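You operate a simulated robot arm through the tools that you are given. There is no shell and no other tool.

Carry out the task below with a simulated robot arm. There is one attempt and no reset: what you move stays moved.

JOB
Fill the gouge in the board and sponge the ridges smooth.
Fine: filler from the filler tub with the yellow scraper; scraper and sponge back. Set down upright: yellow scraper. A coat counts when it lies all over at full strength: go over it till it gets no stronger. What is to be rubbed or washed off counts as gone when no trace of it is left.

The check looks at the end state, three seconds after you hand in, the way a careful person would. Anything else that was tipped, shoved, dropped, spilled or broken makes it a failure.

ROBOT AND FRAMES
A 7-joint arm with a two-finger parallel gripper, fixed in place. Base frame: the origin is on the floor under the middle of its stand, x ahead of it, y to its left, z up; the work surface is at about z = 0.88. Units: m, degrees, N and s.
With the tool pointing down near the work surface it reaches from about 0.3 to 0.7 m from the base axis. Its first joint turns from -66.0 to 66.0 degrees. Payload 1.57 kg.
Tool frame: the origin (TCP) lies between the finger pads and is the grasp point; the fingertips stand 0.03 m ahead of it; z points along the fingers, y is the line along which they close. The gripper opens to 0.11 m. The fingers are 0.024 m wide and 0.012 m thick; the gripper's body (0.048 by 0.112 m) begins 0.078 m behind the TCP.
Orientation is told as [roll, pitch, yaw] about the base's x, y, z axes, in that order, counted from this pose: with the fingers straight down and closing along the base's y, the tool's x points along the base's -x, its y along +y and its z along -z.

CONTROLS
- The arm moves only by the tool play_rows. Its argument "commands" is a list of rows, each a list of 7 numbers: the shift along the tool's x, y, z in m, then the turn, a rotation vector about the tool's x, y, z in degrees, then the opening, from 0 (shut) to 1 (fully open). In form: [[x, y, z, rx, ry, rz, fingers], ...]. A call has 1 to 20 rows; each row is the pose to reach, as a shift and turn from the pose commanded when the call began, along the tool's axes at that moment. Rows are played at 5 a second. More than 0.05 m and 8.6 degrees between two rows, or a gripper value outside its range, and nothing of the call is played. A pose out of reach is approached as far as the arm can. The call stops where the force on the tool passes 40 N (or 10 N more than at its start, if that is more) or the arm is blocked; 0.2 s more then pass. Each finger travels about 0.108 m/s and halts on what it meets, pressing with about 42 N; the grip force reading is that of the motor and also rises with nothing between the fingers. The clock runs only during rows and for 0.2 s after the last one: add rows that repeat a pose to give the fingers time. It gives the time, the measured TCP pose, the force on the tool (base axes), the opening and the grip force at its end, in the units of the frame above (readings bear some noise), with the torque about the TCP (base axes, N m) and any sound that the robot's microphone picked up.
- Cameras (640 x 400 px; columns grow to the right, rows downward): "scene" is fixed at [0.1441, -0.3759, 1.4134]; the picture's right is [0.93, -0.38, 0.00], its down [-0.19, -0.47, -0.86] and it looks along [0.33, 0.80, -0.50] (base axes); focal length 345 px, centre (320, 200). "wrist" rides on the gripper at [0.07, 0.016, -0.141] in the tool frame; the picture's right is [-0.23, 0.97, 0.00], its down [-0.86, -0.20, -0.48] and it looks along [-0.47, -0.11, 0.88] (tool axes); focal length 222 px, centre (320, 200). There is no depth. A picture from a camera that has moved, and an enlarged one, comes with that camera's place and axes in the base frame and with its lens.
- camera(camera): a new picture of that camera. No time passes.
- close_up(camera, box): a new picture of the part [left, top, right, bottom] of that camera's present view, enlarged. No time passes.
- hand_in(): hands the job in; it is judged then, once.

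Nothing tells you positions but the pictures and the camera data. Unless the task says otherwise, let go and move clear before handing in.

The tools are called as a command line: name --pt "numbers of a row" for each row, then --argument value for the rest, lists and objects as JSON in quotes. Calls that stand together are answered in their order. play_rows: Moves the arm, as the interface text tells. Its arguments: {"type":"object","properties":{"commands":{"type":"array","items":{"type":"array","items":{"type":"number"}}}},"required":["commands"]} The other tools are called the same way: camera (camera) takes a picture; close_up (camera, box) takes an enlarged picture of a part of a camera's view; hand_in () hands the job in.

At the start:

```text
t: 0.0
eef_pos: [0.4237, 0.0531, 1.2449]
tool_rot: [0.0, 0.0, 0.0]
force: [-0.7, 0.7, 0.8]
ft_torque: [-0.01, -0.02, 0.01]
width: 0.1103
gripper_force: 0.0
```

scene: 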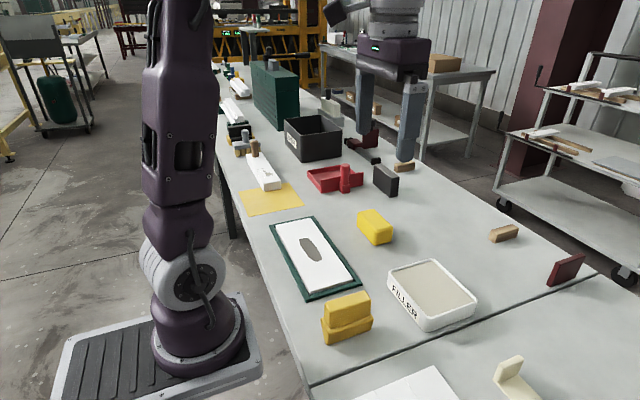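
wrist: 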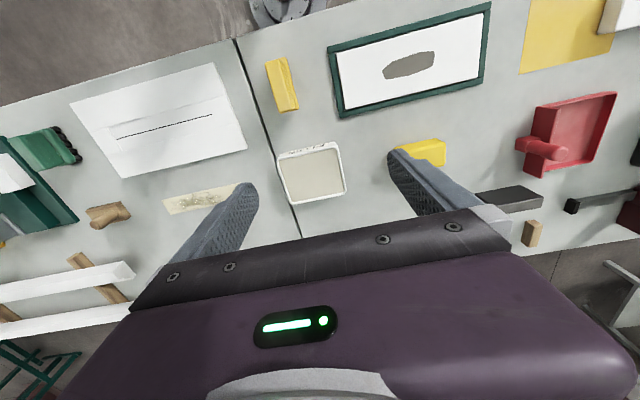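

I see a board with a dark gouge on a green mat, a yellow object (probably the scraper) beside it, a yellow block that may be the sponge, and a white tub marked FILLER. I'll look closer before moving.

close_up --camera "scene" --box '[240, 180, 400, 360]'

close_up --camera "scene" --box '[340, 180, 600, 400]'

close_up --camera "wrist" --box '[230, 0, 500, 210]'

close_up --camera "scene" --box '[220, 60, 440, 220]'

```text
2.22 times, centred on (320, 270) of scene
camera zoom: at [0.1441, -0.3759, 1.4134], right [0.93, -0.38, 0.0], down [-0.19, -0.47, -0.86], along [0.33, 0.8, -0.5], focal length 766 px, centre (320, 44)
```

zoom: 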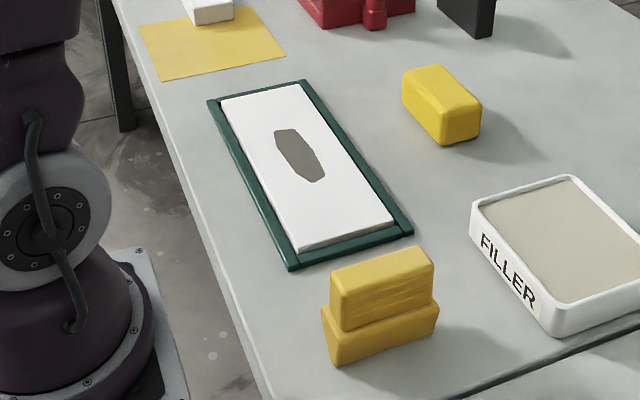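

```text
1.82 times, centred on (470, 290) of scene
camera zoom: at [0.1441, -0.3759, 1.4134], right [0.93, -0.38, 0.0], down [-0.19, -0.47, -0.86], along [0.33, 0.8, -0.5], focal length 627 px, centre (47, 36)
```

zoom: 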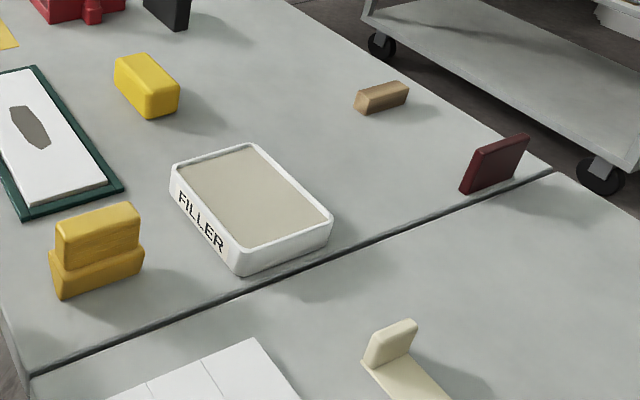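

```text
1.90 times, centred on (365, 105) of wrist
camera zoom: at [0.3533, 0.0699, 1.3859], right [0.23, 0.97, 0.0], down [0.86, -0.2, 0.48], along [0.47, -0.11, -0.88], focal length 423 px, centre (234, 381)
```

zoom: 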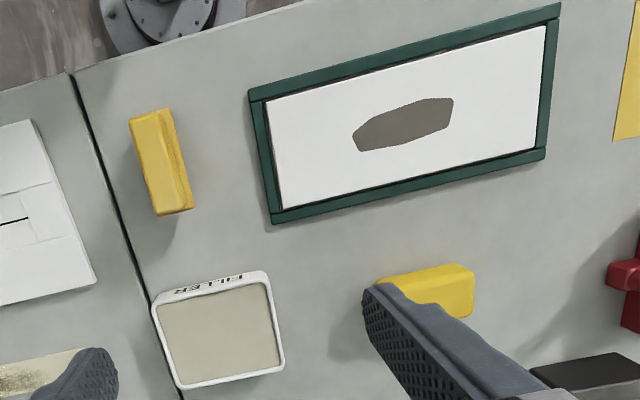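

```text
2.50 times, centred on (330, 140) of scene
camera zoom: at [0.1441, -0.3759, 1.4134], right [0.93, -0.38, 0.0], down [-0.19, -0.47, -0.86], along [0.33, 0.8, -0.5], focal length 862 px, centre (295, 350)
```

zoom: 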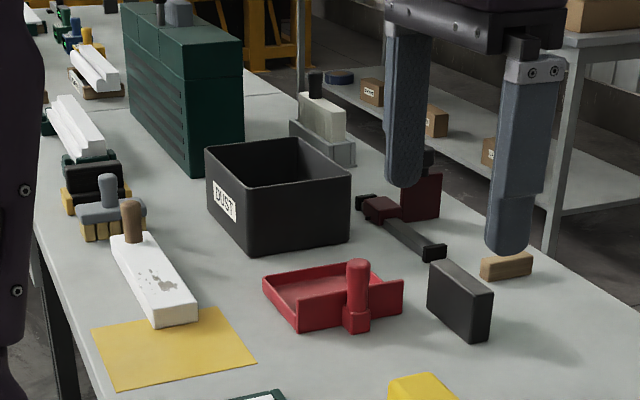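

I need to tell which yellow thing is the scraper and which the sponge, so I'll zoom in on each of them.

close_up --camera "scene" --box '[310, 280, 390, 350]'

close_up --camera "scene" --box '[345, 200, 405, 250]'

close_up --camera "wrist" --box '[250, 40, 320, 130]'

close_up --camera "scene" --box '[470, 340, 570, 400]'

close_up --camera "scene" --box '[480, 210, 600, 300]'

close_up --camera "wrist" --box '[0, 80, 200, 240]'

```text
5.71 times, centred on (350, 315) of scene
camera zoom: at [0.1441, -0.3759, 1.4134], right [0.93, -0.38, 0.0], down [-0.19, -0.47, -0.86], along [0.33, 0.8, -0.5], focal length 1970 px, centre (149, -457)
```

zoom: 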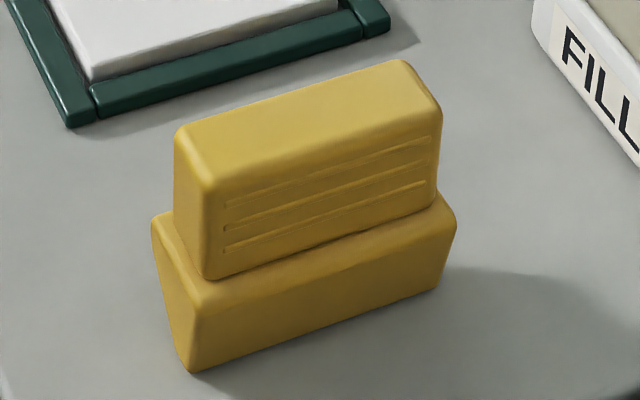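

```text
8.00 times, centred on (375, 225) of scene
camera zoom: at [0.1441, -0.3759, 1.4134], right [0.93, -0.38, 0.0], down [-0.19, -0.47, -0.86], along [0.33, 0.8, -0.5], focal length 2758 px, centre (-120, 0)
```

zoom: 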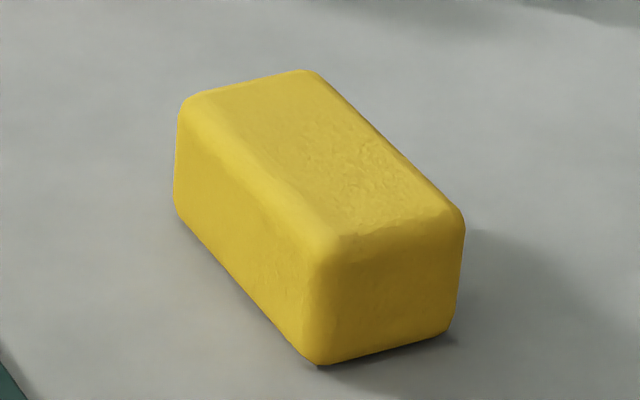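

```text
4.44 times, centred on (285, 85) of wrist
camera zoom: at [0.3533, 0.0699, 1.3859], right [0.23, 0.97, 0.0], down [0.86, -0.2, 0.48], along [0.47, -0.11, -0.88], focal length 987 px, centre (476, 711)
```

zoom: 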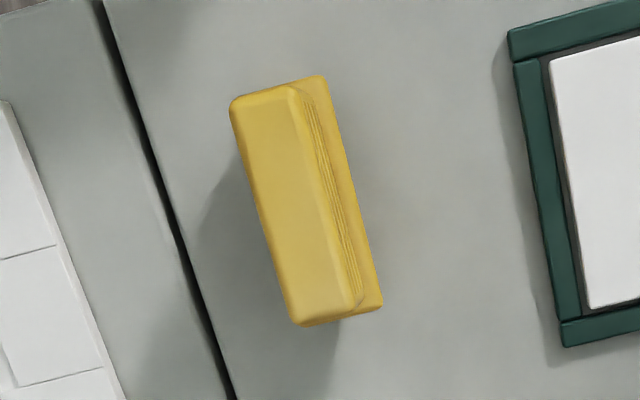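

```text
6.40 times, centred on (520, 370) of scene
camera zoom: at [0.1441, -0.3759, 1.4134], right [0.93, -0.38, 0.0], down [-0.19, -0.47, -0.86], along [0.33, 0.8, -0.5], focal length 2207 px, centre (-960, -888)
```

zoom: 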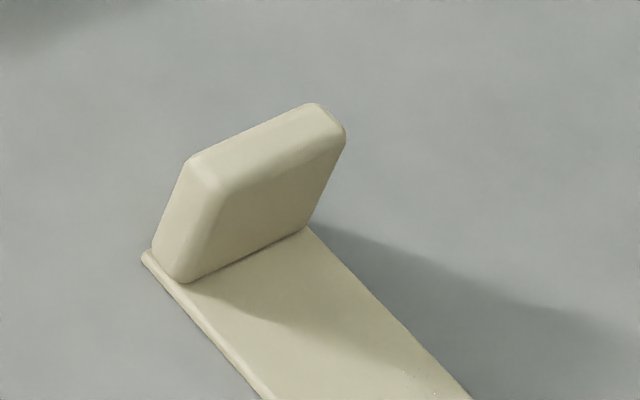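

```text
4.44 times, centred on (540, 255) of scene
camera zoom: at [0.1441, -0.3759, 1.4134], right [0.93, -0.38, 0.0], down [-0.19, -0.47, -0.86], along [0.33, 0.8, -0.5], focal length 1532 px, centre (-658, -44)
```

zoom: 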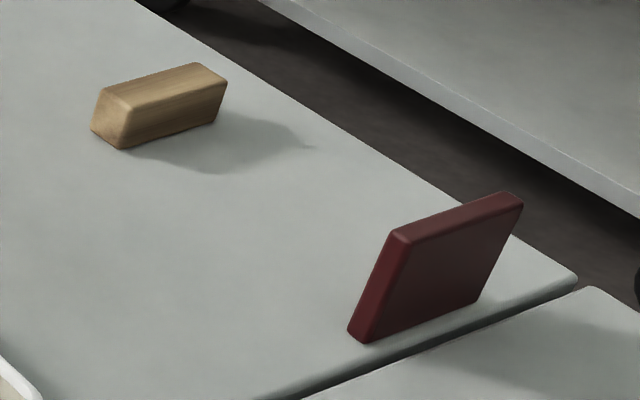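

```text
2.50 times, centred on (100, 160) of wrist
camera zoom: at [0.3533, 0.0699, 1.3859], right [0.23, 0.97, 0.0], down [0.86, -0.2, 0.48], along [0.47, -0.11, -0.88], focal length 555 px, centre (870, 300)
```

zoom: 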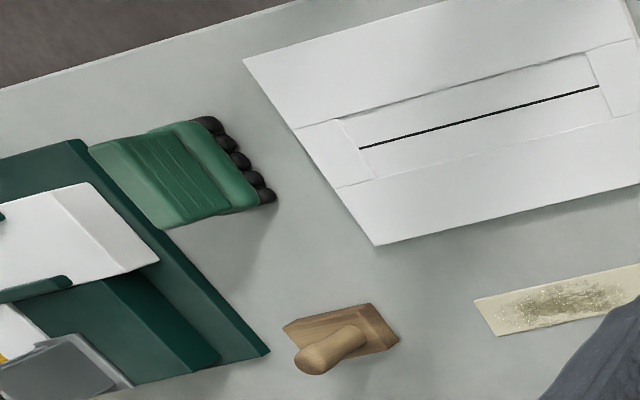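

The two-step amber block at about (0.353, 0.00) looks like the scraper: ribbed grip on top, blade below, long side along x. The plain soft block at about (0.557, 0.26) looks like the sponge. The gouge is at about (0.371, 0.242), long in y, and the tub is centred near (0.545, 0.02). I'll bring the wrist camera closer to the scraper to measure it.

play_rows --pt "0.018 -0.013 0.036 0 0 0 1" --pt "0.036 -0.026 0.072 0 0 0 1" --pt "0.054 -0.039 0.108 0 0 0 1" --pt "0.071 -0.052 0.135 0 0 0 1" --pt "0.071 -0.052 0.135 0 0 0 1"

camera --camera "wrist"

camera --camera "scene"

```text
t: 1.2
eef_pos: [0.3511, 0.0023, 1.1083]
tool_rot: [0.0, 0.1, -0.1]
force: [-0.6, -0.9, 0.3]
ft_torque: [0.01, 0.0, 0.0]
width: 0.1102
gripper_force: 0.1
```

```text
taken
camera wrist: at [0.2829, 0.0179, 1.2511], right [0.23, 0.97, 0.0], down [0.85, -0.2, 0.48], along [0.47, -0.11, -0.88], focal length 222 px, centre (320, 200)
```

wrist: 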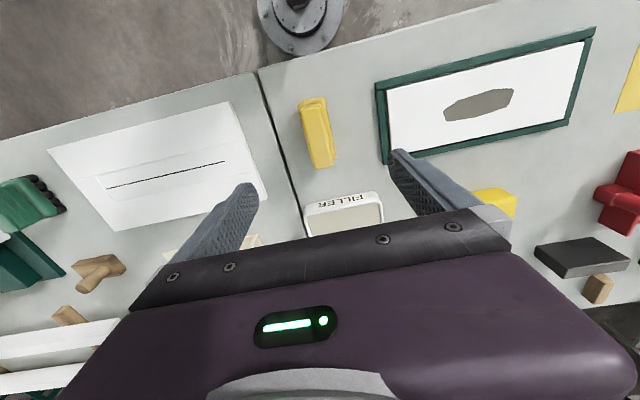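

```text
taken
```

scene: 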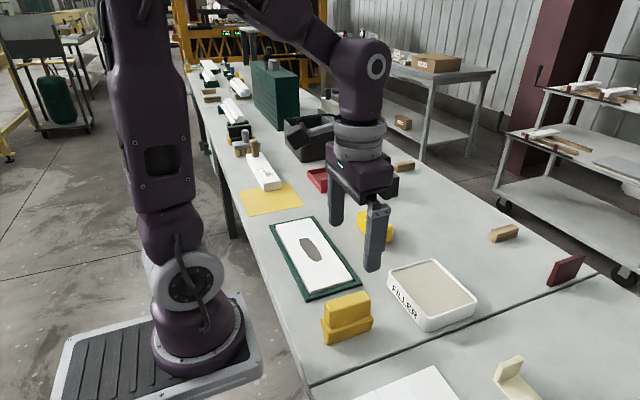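

close_up --camera "wrist" --box '[280, 80, 360, 180]'

close_up --camera "wrist" --box '[360, 20, 600, 180]'

```text
4.00 times, centred on (320, 130) of wrist
camera zoom: at [0.2829, 0.0179, 1.2511], right [0.23, 0.97, 0.0], down [0.85, -0.2, 0.48], along [0.47, -0.11, -0.88], focal length 888 px, centre (320, 480)
```

zoom: 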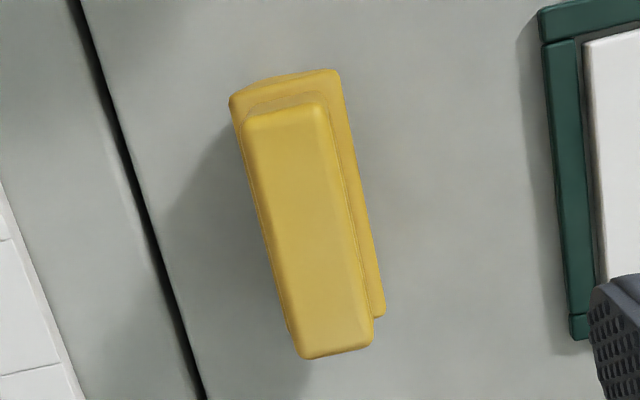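

```text
2.50 times, centred on (480, 100) of wrist
camera zoom: at [0.2829, 0.0179, 1.2511], right [0.23, 0.97, 0.0], down [0.85, -0.2, 0.48], along [0.47, -0.11, -0.88], focal length 555 px, centre (-80, 450)
```

zoom: 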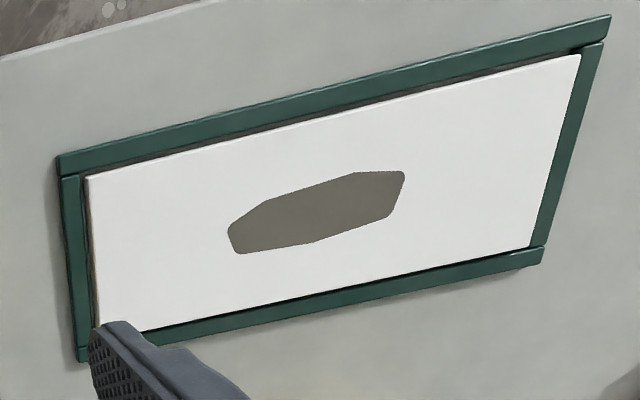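

close_up --camera "scene" --box '[315, 285, 355, 345]'

close_up --camera "scene" --box '[350, 290, 390, 345]'

close_up --camera "scene" --box '[380, 250, 490, 340]'

```text
6.67 times, centred on (335, 315) of scene
camera zoom: at [0.1441, -0.3759, 1.4134], right [0.93, -0.38, 0.0], down [-0.19, -0.47, -0.86], along [0.33, 0.8, -0.5], focal length 2299 px, centre (220, -567)
```

zoom: 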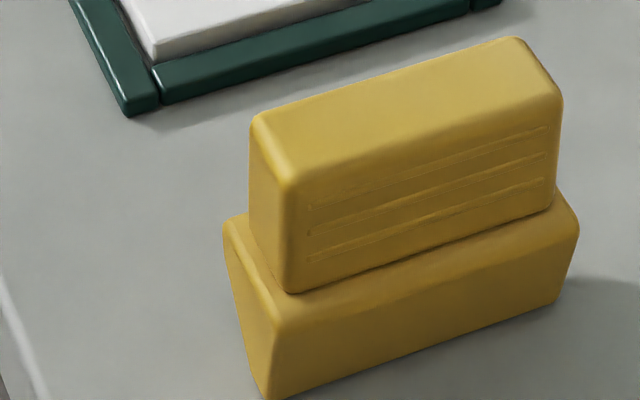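

```text
7.27 times, centred on (370, 318) of scene
camera zoom: at [0.1441, -0.3759, 1.4134], right [0.93, -0.38, 0.0], down [-0.19, -0.47, -0.86], along [0.33, 0.8, -0.5], focal length 2508 px, centre (-44, -654)
```

zoom: 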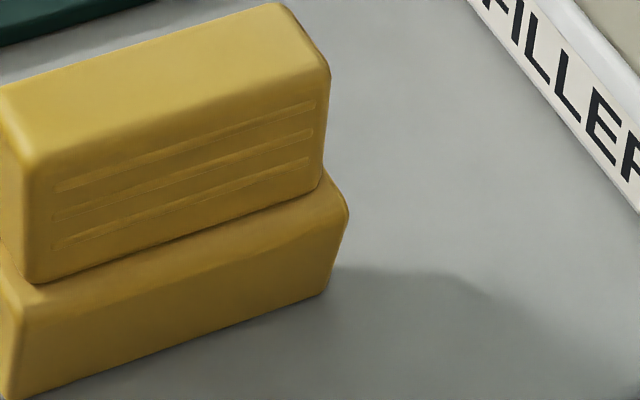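

```text
4.44 times, centred on (435, 295) of scene
camera zoom: at [0.1441, -0.3759, 1.4134], right [0.93, -0.38, 0.0], down [-0.19, -0.47, -0.86], along [0.33, 0.8, -0.5], focal length 1532 px, centre (-191, -222)
```

zoom: 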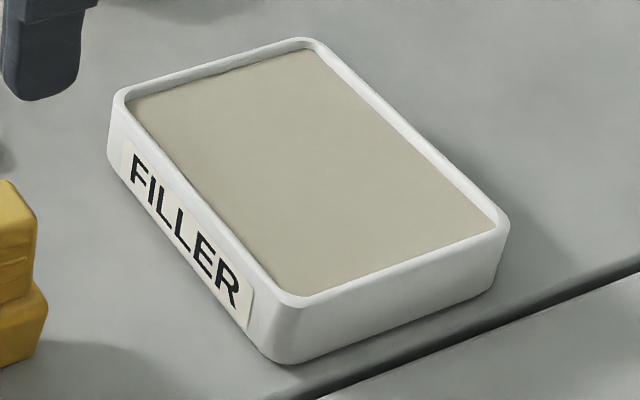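

The scraper is a wedge: the grip on top is about 24 mm thick in y, its top is near z 0.966, and its ledge is near z 0.927. Below that the blade tapers to a thin edge. I'll drop to just above it and check that it's centred between the fingers.

play_rows --pt "0.003 0 0.03 0 0 0 1" --pt "0.0057 -0.0004 0.06 0 0 0 0.8" --pt "0.0057 -0.0004 0.09 0 0 0 0.6" --pt "0.0057 -0.0004 0.09 0 0 0 0.5" --pt "0.0057 -0.0004 0.09 0 0 0 0.5"

camera --camera "wrist"

close_up --camera "scene" --box '[300, 200, 420, 350]'

```text
t: 2.4
eef_pos: [0.3465, 0.002, 1.019]
tool_rot: [0.0, 0.0, 0.0]
force: [0.4, -0.5, 0.5]
ft_torque: [0.01, 0.03, 0.01]
width: 0.055
gripper_force: 0.0
```

```text
taken
camera wrist: at [0.2771, 0.0175, 1.1608], right [0.23, 0.97, 0.0], down [0.85, -0.2, 0.48], along [0.47, -0.11, -0.88], focal length 222 px, centre (320, 200)
```

wrist: 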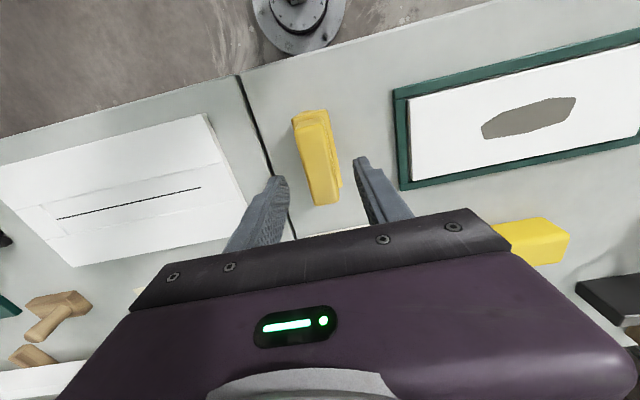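

```text
2.67 times, centred on (360, 275) of scene
camera zoom: at [0.1441, -0.3759, 1.4134], right [0.93, -0.38, 0.0], down [-0.19, -0.47, -0.86], along [0.33, 0.8, -0.5], focal length 919 px, centre (213, 0)
```

zoom: 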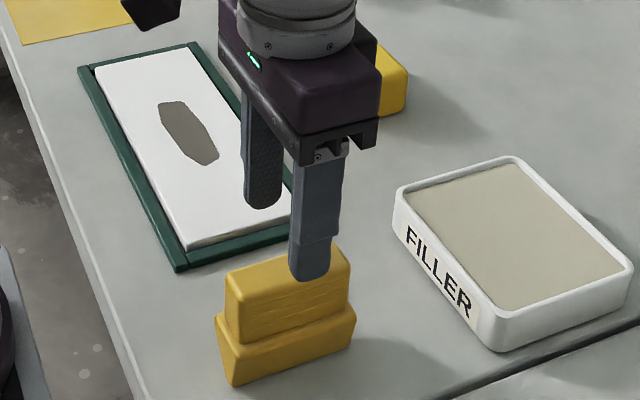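

close_up --camera "wrist" --box '[250, 90, 400, 220]'

```text
3.08 times, centred on (325, 155) of wrist
camera zoom: at [0.2771, 0.0175, 1.1608], right [0.23, 0.97, 0.0], down [0.85, -0.2, 0.48], along [0.47, -0.11, -0.88], focal length 684 px, centre (305, 338)
```

zoom: 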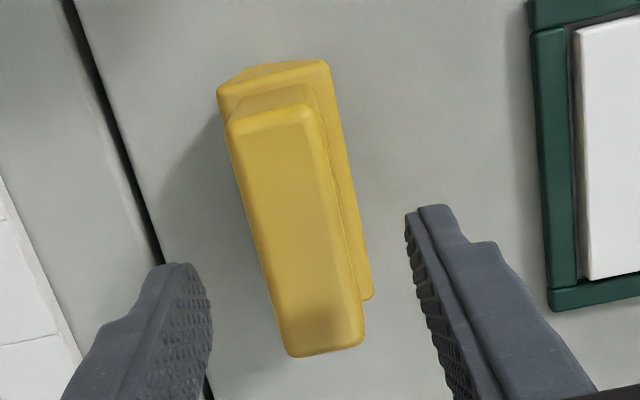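

The scraper's grip is centred at about (0.350, -0.0013) and lines up with the fingers. I'll lower the open fingers on either side of it without closing yet, then check the height against the ledge.

play_rows --pt "-0.003 -0.002 0.01 0 0 0 0.5" --pt "-0.003 -0.002 0.025 0 0 0 0.5" --pt "-0.003 -0.002 0.04 0 0 0 0.5" --pt "-0.003 -0.002 0.052 0 0 0 0.5" --pt "-0.003 -0.002 0.052 0 0 0 0.5"

close_up --camera "wrist" --box '[230, 90, 430, 240]'

close_up --camera "scene" --box '[310, 260, 390, 350]'

```text
t: 3.6
eef_pos: [0.3494, -0.0008, 0.9654]
tool_rot: [0.0, -0.1, 0.0]
force: [-0.5, 0.5, -0.2]
ft_torque: [0.0, -0.01, -0.02]
width: 0.055
gripper_force: 0.1
```

```text
2.67 times, centred on (330, 165) of wrist
camera zoom: at [0.2799, 0.015, 1.1083], right [0.23, 0.97, 0.0], down [0.86, -0.2, 0.48], along [0.47, -0.11, -0.88], focal length 592 px, centre (293, 293)
```

zoom: 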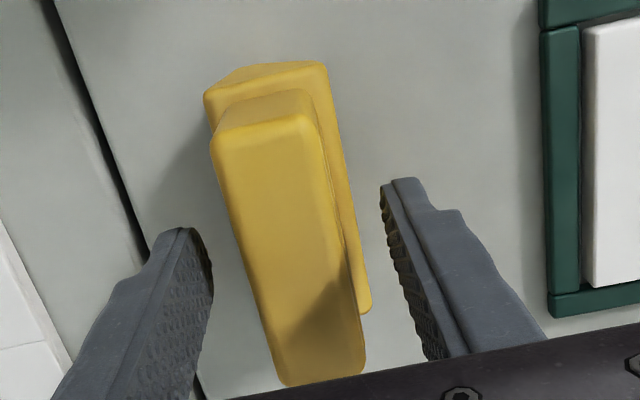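

```text
4.44 times, centred on (350, 305) of scene
camera zoom: at [0.1441, -0.3759, 1.4134], right [0.93, -0.38, 0.0], down [-0.19, -0.47, -0.86], along [0.33, 0.8, -0.5], focal length 1532 px, centre (187, -267)
```

zoom: 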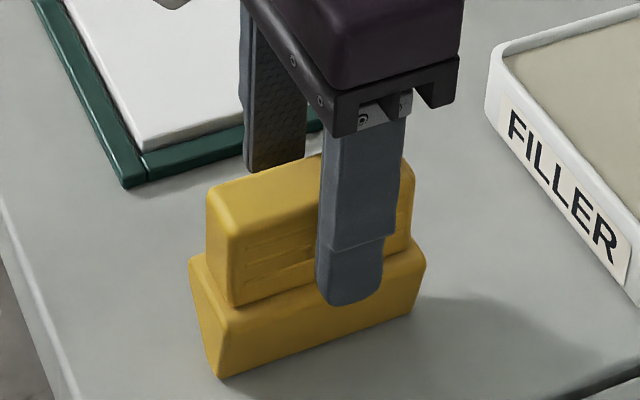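

The grip sits centred between the fingers, with its top at about z 0.959. I'll go down 10 mm more and close on it.

play_rows --pt "0 0 0.005 0 0 0 0.5" --pt "0 0 0.01 0 0 0 0.5" --pt "0 0 0.01 0 0 0 0.4" --pt "0 0 0.01 0 0 0 0.32" --pt "0 0 0.01 0 0 0 0.26" --pt "0 0 0.01 0 0 0 0.2" --pt "0 0 0.01 0 0 0 0.1" --pt "0 0 0.01 0 0 0 0" --pt "0 0 0.01 0 0 0 0"

close_up --camera "wrist" --box '[230, 90, 430, 240]'

close_up --camera "scene" --box '[310, 260, 390, 350]'

```text
t: 5.6
eef_pos: [0.3497, 0.0002, 0.9563]
tool_rot: [0.0, 0.1, 0.0]
force: [-0.6, 0.4, -0.7]
ft_torque: [0.0, 0.01, -0.04]
width: 0.0276
gripper_force: 38.4
```

```text
2.67 times, centred on (330, 165) of wrist
camera zoom: at [0.2801, 0.0147, 1.0987], right [0.23, 0.97, 0.0], down [0.86, -0.2, 0.48], along [0.47, -0.11, -0.88], focal length 592 px, centre (293, 293)
```

zoom: 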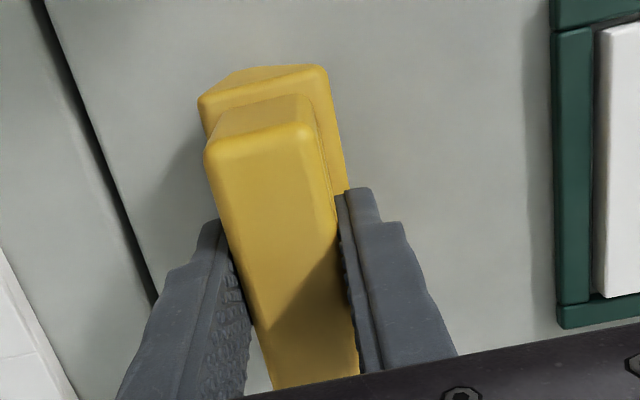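

```text
4.44 times, centred on (350, 305) of scene
camera zoom: at [0.1441, -0.3759, 1.4134], right [0.93, -0.38, 0.0], down [-0.19, -0.47, -0.86], along [0.33, 0.8, -0.5], focal length 1532 px, centre (187, -267)
```

zoom: 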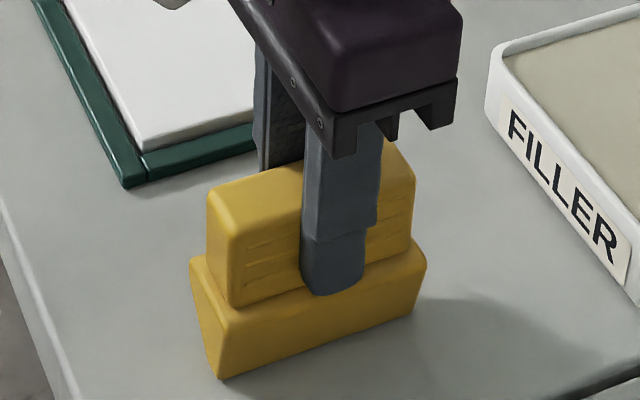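

The scraper is gripped at 27.6 mm with 38 N. The commanded TCP was (0.350, -0.0013, 0.958), which I'll use to return it. Now I'll lift straight up and move back a little for a look at the tub.

play_rows --pt "0 0 -0.01 0 0 0 0" --pt "0 0 -0.03 0 0 0 0" --pt "0 0 -0.06 0 0 0 0" --pt "0 0 -0.1 0 0 0 0" --pt "-0.03 0.005 -0.13 0 0 0 0" --pt "-0.07 0.01 -0.15 0 0 0 0" --pt "-0.07 0.01 -0.15 0 0 0 0"

camera --camera "wrist"

camera --camera "scene"

```text
t: 7.2
eef_pos: [0.4184, 0.0074, 1.1049]
tool_rot: [0.0, 0.1, 0.0]
force: [0.4, -0.2, -1.2]
ft_torque: [-0.01, 0.03, 0.01]
width: 0.0275
gripper_force: 37.8
```

```text
taken
camera wrist: at [0.3494, 0.0239, 1.2469], right [0.23, 0.97, 0.0], down [0.86, -0.2, 0.48], along [0.47, -0.11, -0.88], focal length 222 px, centre (320, 200)
```

wrist: 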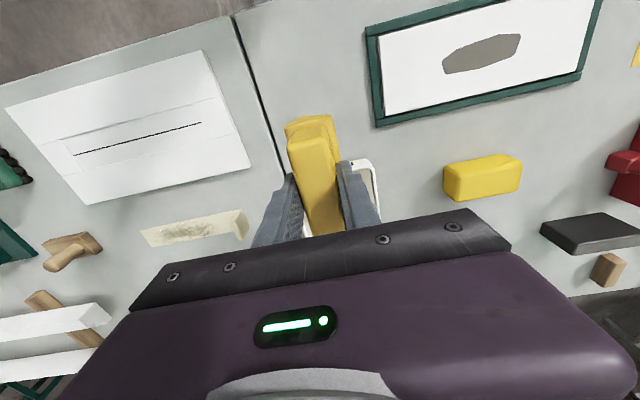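

```text
taken
```

scene: 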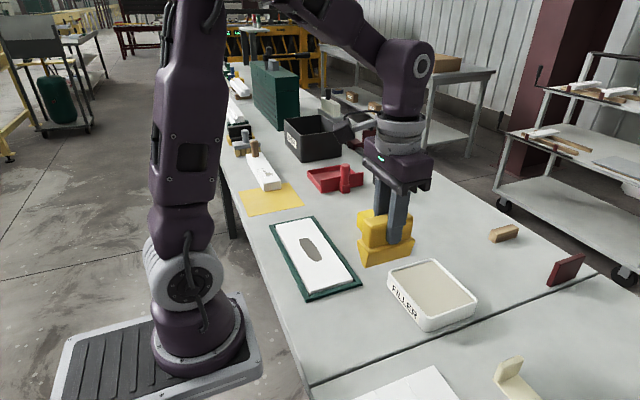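

The scraper is held firmly. I put the tub centre at about (0.535, 0.011) with its rim near z 0.922, so I'll hover over it and check the clearances.

play_rows --pt "-0.03 0.001 0.01 0 0 0 0" --pt "-0.06 0.0015 0.02 0 0 0 0" --pt "-0.09 0.002 0.03 0 0 0 0" --pt "-0.115 0.0023 0.04 0 0 0 0" --pt "-0.115 0.0023 0.058 0 0 0 0" --pt "-0.115 0.0023 0.058 0 0 0 0"

camera --camera "wrist"

close_up --camera "scene" --box '[370, 190, 500, 340]'

```text
t: 8.6
eef_pos: [0.5339, 0.0109, 1.0493]
tool_rot: [0.0, 0.0, 0.0]
force: [0.2, -0.2, -1.1]
ft_torque: [0.01, 0.01, 0.0]
width: 0.0277
gripper_force: 38.2
```

```text
taken
camera wrist: at [0.4637, 0.0263, 1.1913], right [0.23, 0.97, 0.0], down [0.86, -0.2, 0.48], along [0.47, -0.11, -0.88], focal length 222 px, centre (320, 200)
```

wrist: 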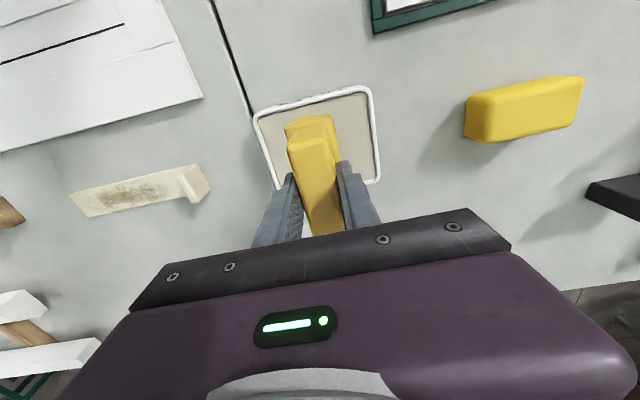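

```text
2.67 times, centred on (435, 265) of scene
camera zoom: at [0.1441, -0.3759, 1.4134], right [0.93, -0.38, 0.0], down [-0.19, -0.47, -0.86], along [0.33, 0.8, -0.5], focal length 919 px, centre (13, 27)
```

zoom: 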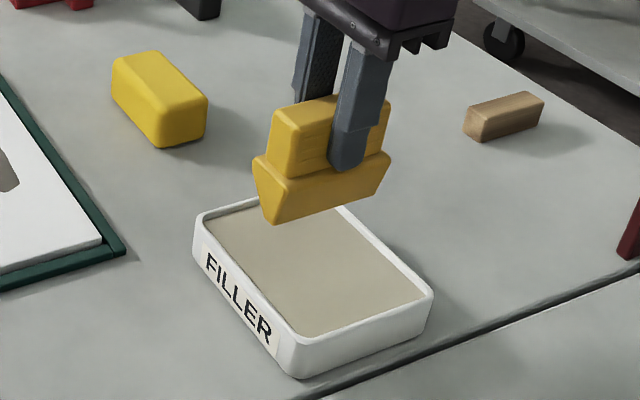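

close_up --camera "wrist" --box '[240, 70, 400, 210]'

close_up --camera "scene" --box '[400, 220, 450, 280]'

```text
2.86 times, centred on (320, 140) of wrist
camera zoom: at [0.4637, 0.0263, 1.1913], right [0.23, 0.97, 0.0], down [0.86, -0.2, 0.48], along [0.47, -0.11, -0.88], focal length 635 px, centre (320, 371)
```

zoom: 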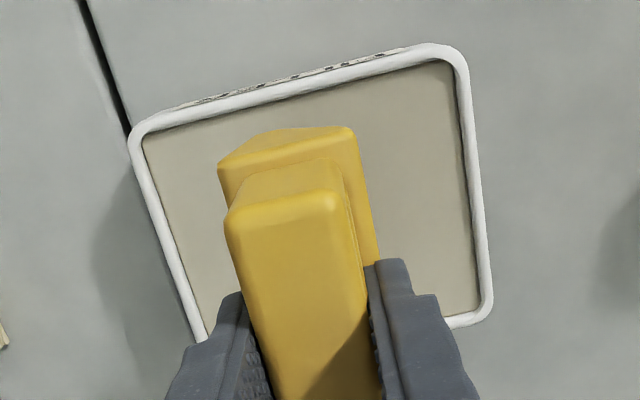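

```text
6.67 times, centred on (425, 250) of scene
camera zoom: at [0.1441, -0.3759, 1.4134], right [0.93, -0.38, 0.0], down [-0.19, -0.47, -0.86], along [0.33, 0.8, -0.5], focal length 2299 px, centre (-380, -133)
```

zoom: 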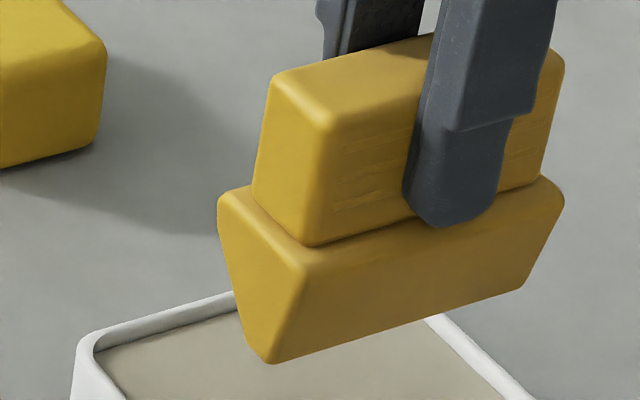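

The tub's inside spans x 0.485–0.590 and y -0.052–0.071, so I'll shift 2.5 mm to centre over it. Then I'll lower the blade to just above the filler surface.

play_rows --pt "-0.0025 -0.001 0.015 0 0 0 0" --pt "-0.0025 -0.001 0.03 0 0 0 0" --pt "-0.0025 -0.001 0.042 0 0 0 0" --pt "-0.0025 -0.001 0.048 0 0 0 0" --pt "-0.0025 -0.001 0.048 0 0 0 0"

close_up --camera "scene" --box '[380, 220, 480, 330]'

```text
t: 9.8
eef_pos: [0.5363, 0.0101, 0.9996]
tool_rot: [0.0, 0.0, 0.0]
force: [-0.1, -0.3, -1.1]
ft_torque: [-0.02, 0.0, 0.01]
width: 0.0274
gripper_force: 38.3
```

```text
3.64 times, centred on (430, 275) of scene
camera zoom: at [0.1441, -0.3759, 1.4134], right [0.93, -0.38, 0.0], down [-0.19, -0.47, -0.86], along [0.33, 0.8, -0.5], focal length 1254 px, centre (-80, -73)
```

zoom: 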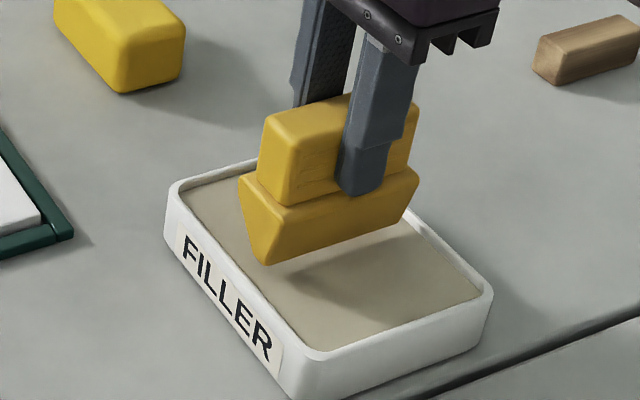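

The blade still hangs a little above the filler. I'll lower it in small steps while watching the force.

play_rows --pt "0 0 0.003 0 0 0 0" --pt "0 0 0.006 0 0 0 0" --pt "0 0 0.009 0 0 0 0" --pt "0 0 0.012 0 0 0 0"

close_up --camera "scene" --box '[380, 220, 480, 330]'

```text
t: 10.8
eef_pos: [0.5366, 0.0106, 0.9901]
tool_rot: [0.0, -0.3, 0.0]
force: [-2.8, 1.9, 37.3]
ft_torque: [0.09, -0.05, -0.15]
width: 0.0279
gripper_force: 38.3
```

```text
3.64 times, centred on (430, 275) of scene
camera zoom: at [0.1434, -0.3759, 1.4135], right [0.93, -0.38, 0.0], down [-0.19, -0.47, -0.86], along [0.33, 0.8, -0.5], focal length 1254 px, centre (-80, -73)
```

zoom: 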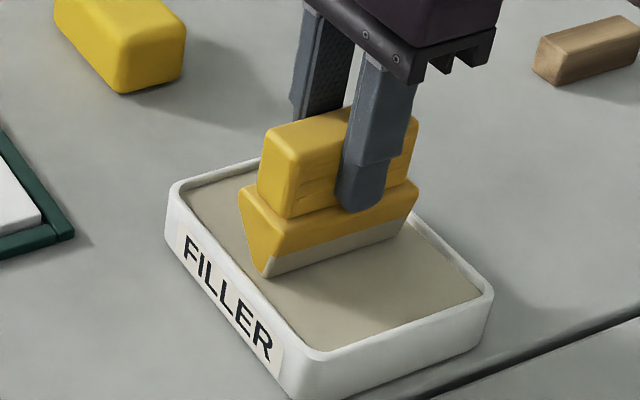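

The blade touched the filler at a TCP z of about 0.990 and picked up a band of it. The push reached 37 N, so I'll go lighter next time. I'll lift it and inspect the load.

play_rows --pt "0 0 -0.006 0 0 0 0" --pt "0 0 -0.02 0 0 0 0" --pt "0 0 -0.045 0 0 0 0" --pt "0 0 -0.08 0 0 0 0" --pt "0 0 -0.08 0 0 0 0"

close_up --camera "scene" --box '[370, 190, 480, 320]'

close_up --camera "wrist" --box '[240, 70, 400, 210]'

```text
t: 12.0
eef_pos: [0.5358, 0.0104, 1.0684]
tool_rot: [0.1, 0.0, 0.0]
force: [0.4, -0.2, -0.7]
ft_torque: [0.0, -0.01, 0.03]
width: 0.0274
gripper_force: 37.9
```

```text
3.08 times, centred on (425, 255) of scene
camera zoom: at [0.1441, -0.3759, 1.4134], right [0.93, -0.38, 0.0], down [-0.19, -0.47, -0.86], along [0.33, 0.8, -0.5], focal length 1061 px, centre (-3, 31)
```

zoom: 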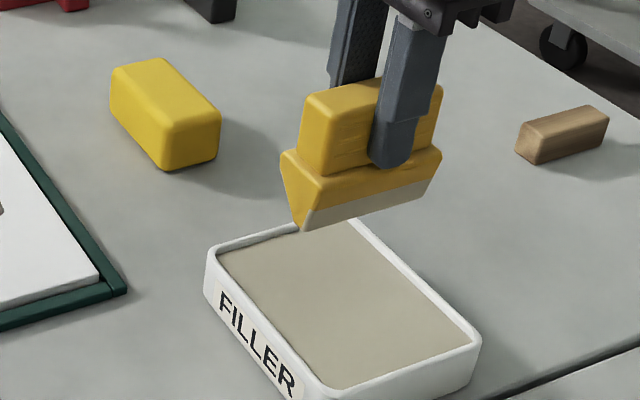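

```text
2.86 times, centred on (320, 140) of wrist
camera zoom: at [0.4662, 0.0266, 1.2107], right [0.23, 0.97, 0.0], down [0.86, -0.2, 0.48], along [0.47, -0.11, -0.88], focal length 635 px, centre (320, 371)
```

zoom: 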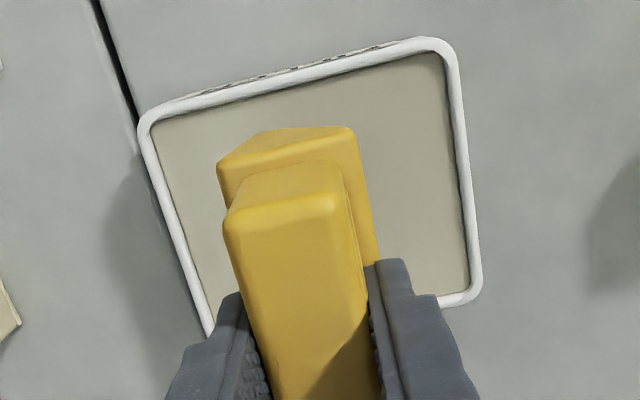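

The blade now carries a grey band of filler. Next I'll carry it over the near end of the board, at about (0.368, 0.15), staying high.

play_rows --pt "0.028 0.023 0 0 0 0 0" --pt "0.056 0.046 0 0 0 0 0" --pt "0.085 0.07 0 0 0 0 0" --pt "0.113 0.093 0 0 0 0 0" --pt "0.141 0.117 0 0 0 0 0" --pt "0.1695 0.14 0.01 0 0 0 0" --pt "0.1695 0.14 0.03 0 0 0 0" --pt "0.1695 0.14 0.05 0 0 0 0" --pt "0.1695 0.14 0.05 0 0 0 0"

close_up --camera "scene" --box '[250, 180, 400, 320]'

camera --camera "wrist"

```text
t: 14.0
eef_pos: [0.3673, 0.1517, 1.019]
tool_rot: [0.0, 0.1, 0.0]
force: [0.3, -0.1, -2.4]
ft_torque: [0.02, 0.01, -0.01]
width: 0.0276
gripper_force: 38.1
```

```text
2.86 times, centred on (325, 250) of scene
camera zoom: at [0.1441, -0.3759, 1.4134], right [0.93, -0.38, 0.0], down [-0.19, -0.47, -0.86], along [0.33, 0.8, -0.5], focal length 985 px, centre (306, 57)
```

zoom: 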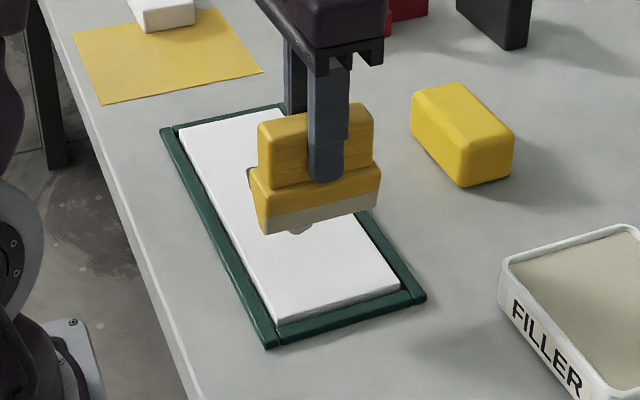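

```text
taken
camera wrist: at [0.2967, 0.1668, 1.1614], right [0.23, 0.97, 0.0], down [0.85, -0.2, 0.48], along [0.47, -0.11, -0.88], focal length 222 px, centre (320, 200)
```

wrist: 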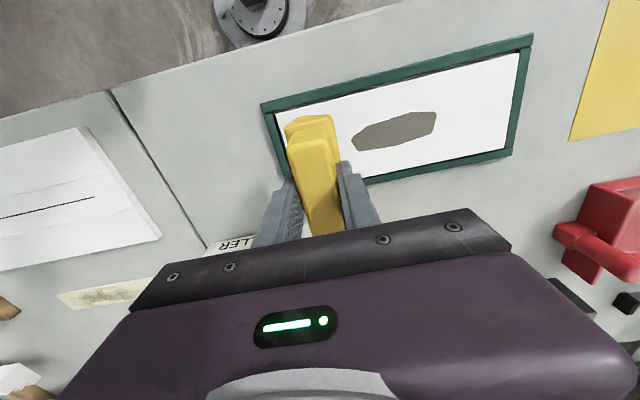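

I'll shift to y 0.172, just before the gouge's near end, and lower in small steps to find where the blade meets the board.

play_rows --pt "0 0.01 0.01 0 0 0 0" --pt "0 0.022 0.025 0 0 0 0" --pt "0 0.022 0.035 0 0 0 0" --pt "0 0.022 0.038 0 0 0 0"

close_up --camera "scene" --box '[270, 190, 370, 300]'

```text
t: 15.0
eef_pos: [0.3673, 0.1736, 0.9794]
tool_rot: [0.1, -0.1, 0.0]
force: [0.4, 0.7, -0.7]
ft_torque: [0.04, 0.0, 0.02]
width: 0.0278
gripper_force: 38.2
```

```text
3.64 times, centred on (320, 245) of scene
camera zoom: at [0.1441, -0.3759, 1.4134], right [0.93, -0.38, 0.0], down [-0.19, -0.47, -0.86], along [0.33, 0.8, -0.5], focal length 1254 px, centre (320, 36)
```

zoom: 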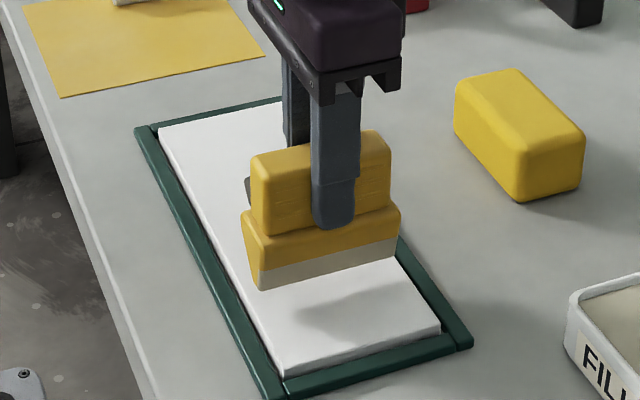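

play_rows --pt "0 0 0.002 0 0 0 0" --pt "0 0 0.004 0 0 0 0" --pt "0 0 0.004 0 0 0 0"

close_up --camera "scene" --box '[270, 190, 370, 300]'

```text
t: 15.8
eef_pos: [0.3671, 0.1739, 0.9758]
tool_rot: [0.0, 0.0, 0.0]
force: [0.5, -0.2, -1.6]
ft_torque: [0.0, -0.02, -0.03]
width: 0.0278
gripper_force: 37.8
```

```text
3.64 times, centred on (320, 245) of scene
camera zoom: at [0.1441, -0.3759, 1.4134], right [0.93, -0.38, 0.0], down [-0.19, -0.47, -0.86], along [0.33, 0.8, -0.5], focal length 1254 px, centre (320, 36)
```

zoom: 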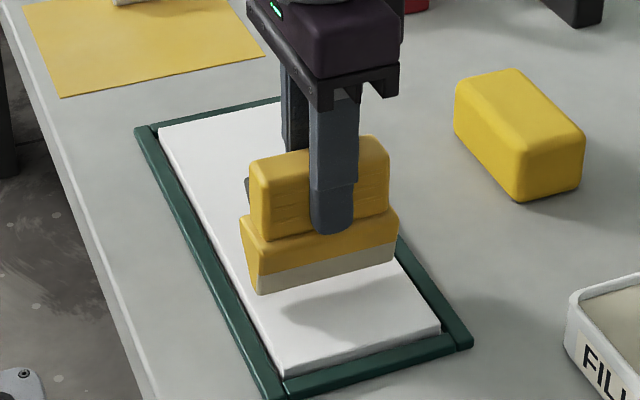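

play_rows --pt "0 0 0.001 0 0 0 0" --pt "0 0 0.002 0 0 0 0" --pt "0 0 0.003 0 0 0 0" --pt "0 0 0.004 0 0 0 0"

close_up --camera "scene" --box '[270, 190, 370, 300]'

```text
t: 16.8
eef_pos: [0.3667, 0.1744, 0.9732]
tool_rot: [0.0, 0.0, 0.0]
force: [0.1, 0.1, -1.6]
ft_torque: [0.0, -0.03, 0.0]
width: 0.0272
gripper_force: 38.5
```

```text
3.64 times, centred on (320, 245) of scene
camera zoom: at [0.1441, -0.3759, 1.4134], right [0.93, -0.38, 0.0], down [-0.19, -0.47, -0.86], along [0.33, 0.8, -0.5], focal length 1254 px, centre (320, 36)
```

zoom: 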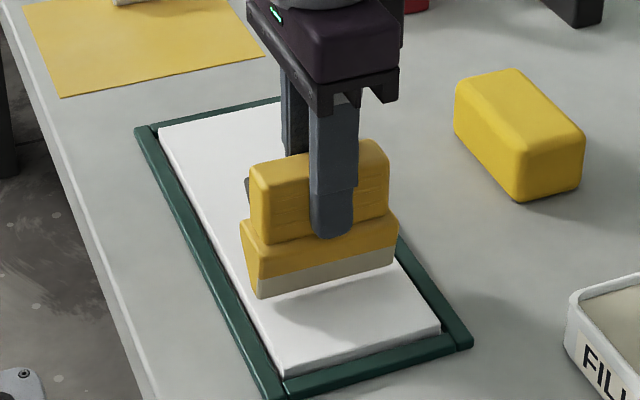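

play_rows --pt "0 0 0.001 0 0 0 0" --pt "0 0 0.002 0 0 0 0" --pt "0 0 0.003 0 0 0 0" --pt "0 0 0.003 0 0 0 0"

close_up --camera "scene" --box '[290, 220, 370, 300]'

```text
t: 17.8
eef_pos: [0.3673, 0.1734, 0.9703]
tool_rot: [0.1, -0.1, 0.0]
force: [-0.2, -0.2, -0.3]
ft_torque: [0.02, 0.02, -0.01]
width: 0.0274
gripper_force: 37.9
```

```text
5.00 times, centred on (330, 260) of scene
camera zoom: at [0.1441, -0.3759, 1.4134], right [0.93, -0.38, 0.0], down [-0.19, -0.47, -0.86], along [0.33, 0.8, -0.5], focal length 1724 px, centre (270, -100)
```

zoom: 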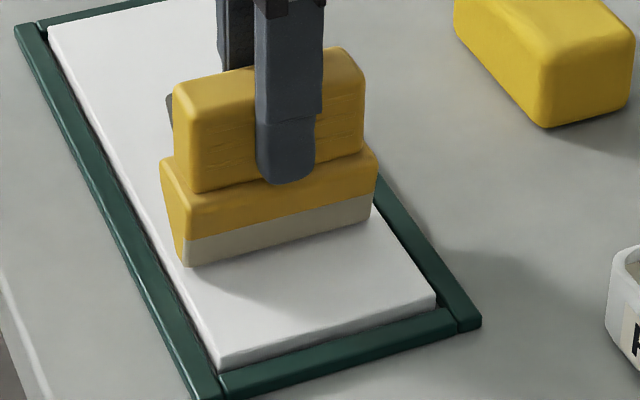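

play_rows --pt "0 0 0.001 0 0 0 0" --pt "0 0 0.002 0 0 0 0" --pt "0 0 0.002 0 0 0 0"

close_up --camera "scene" --box '[290, 220, 370, 300]'

```text
t: 18.6
eef_pos: [0.3663, 0.1727, 0.9673]
tool_rot: [0.1, -0.2, 0.0]
force: [0.3, -0.2, -0.7]
ft_torque: [-0.04, 0.0, 0.06]
width: 0.0273
gripper_force: 38.0
```

```text
5.00 times, centred on (330, 260) of scene
camera zoom: at [0.1441, -0.3759, 1.4134], right [0.93, -0.38, 0.0], down [-0.19, -0.47, -0.86], along [0.33, 0.8, -0.5], focal length 1724 px, centre (270, -100)
```

zoom: 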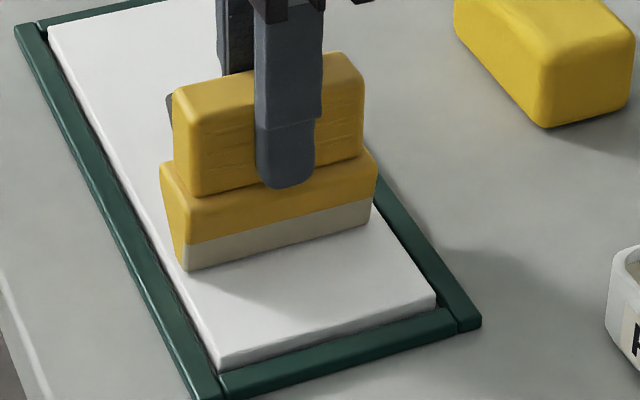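

play_rows --pt "0 0 0.001 0 0 0 0" --pt "0 0 0.002 0 0 0 0" --pt "0 0 0.002 0 0 0 0"

close_up --camera "scene" --box '[290, 220, 370, 300]'

```text
t: 19.4
eef_pos: [0.3669, 0.1743, 0.9674]
tool_rot: [0.1, -0.1, 0.0]
force: [-3.1, -1.7, 36.0]
ft_torque: [-0.12, -0.27, 0.01]
width: 0.0277
gripper_force: 37.5
```

```text
5.00 times, centred on (330, 260) of scene
camera zoom: at [0.1436, -0.3762, 1.4134], right [0.93, -0.38, 0.0], down [-0.19, -0.47, -0.86], along [0.33, 0.8, -0.5], focal length 1724 px, centre (270, -100)
```

zoom: 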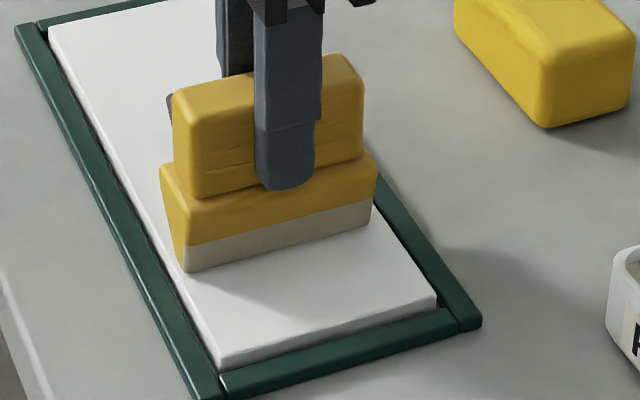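

The blade meets the board at a TCP z of about 0.968. I'll ease off to a light press and draw the blade slowly along +y across the gouge.

play_rows --pt "0 0 -0.0008 0 0 0 0" --pt "0 0.008 -0.0008 0 0 0 0" --pt "0 0.016 -0.0008 0 0 0 0" --pt "0 0.024 -0.0008 0 0 0 0"

close_up --camera "scene" --box '[270, 200, 370, 300]'

```text
t: 20.4
eef_pos: [0.3665, 0.1974, 0.9675]
tool_rot: [0.1, 0.0, 0.1]
force: [-0.3, -5.8, 11.3]
ft_torque: [-0.38, -0.29, -0.13]
width: 0.0274
gripper_force: 38.0
```

```text
4.00 times, centred on (320, 250) of scene
camera zoom: at [0.1439, -0.3762, 1.4133], right [0.93, -0.38, 0.0], down [-0.19, -0.47, -0.86], along [0.33, 0.8, -0.5], focal length 1379 px, centre (320, 0)
```

zoom: 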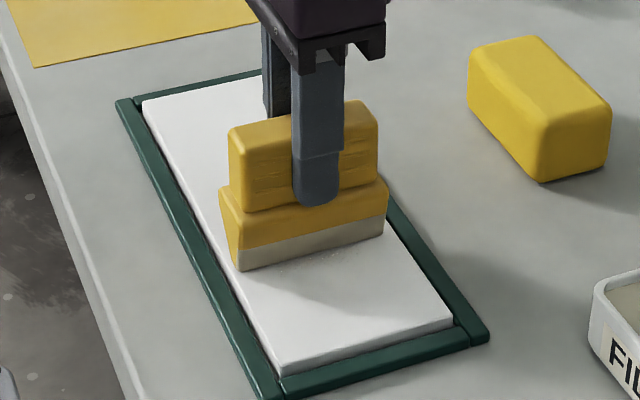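

The press is gentle at 11 N and nothing is smeared before the gouge. I'll continue the stroke through to beyond the gouge's far end.

play_rows --pt "0 0.01 0 0 0 0 0" --pt "0 0.02 0 0 0 0 0" --pt "0 0.03 0 0 0 0 0" --pt "0 0.04 0 0 0 0 0" --pt "0 0.05 0 0 0 0 0" --pt "0 0.06 0 0 0 0 0" --pt "0 0.07 0 0 0 0 0" --pt "0 0.08 0 0 0 0 0" --pt "0 0.09 0 0 0 0 0" --pt "0 0.1 0 0 0 0 0" --pt "0 0.11 0 0 0 0 0"

close_up --camera "scene" --box '[260, 190, 370, 300]'

camera --camera "wrist"

```text
t: 22.8
eef_pos: [0.3676, 0.3079, 0.9674]
tool_rot: [0.0, 0.0, 0.0]
force: [0.0, -4.8, 9.5]
ft_torque: [-0.25, -0.21, -0.08]
width: 0.0277
gripper_force: 38.5
```

```text
3.64 times, centred on (315, 245) of scene
camera zoom: at [0.144, -0.3761, 1.4133], right [0.93, -0.38, 0.0], down [-0.19, -0.47, -0.86], along [0.33, 0.8, -0.5], focal length 1254 px, centre (338, 36)
```

zoom: 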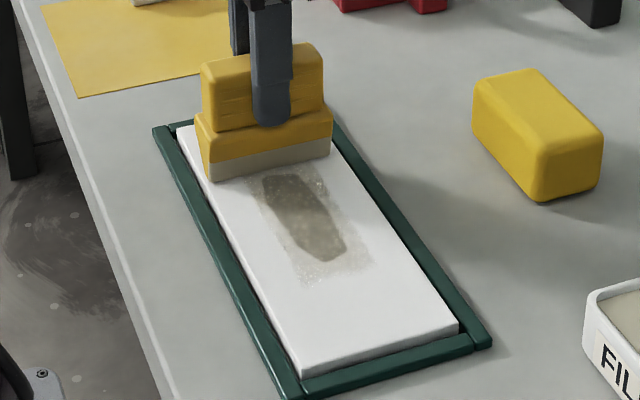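

```text
taken
camera wrist: at [0.2973, 0.3231, 1.1088], right [0.23, 0.97, 0.0], down [0.86, -0.2, 0.48], along [0.47, -0.11, -0.88], focal length 222 px, centre (320, 200)
```

wrist: 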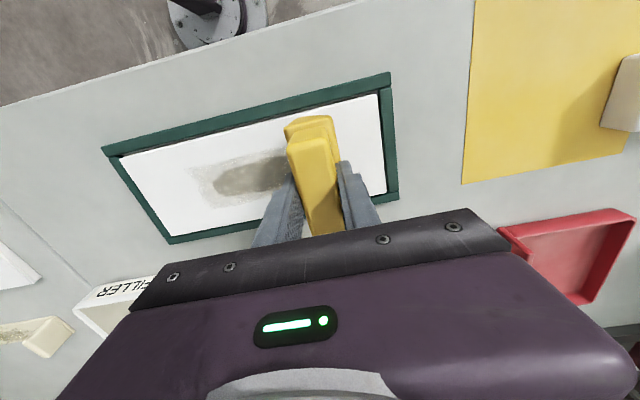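

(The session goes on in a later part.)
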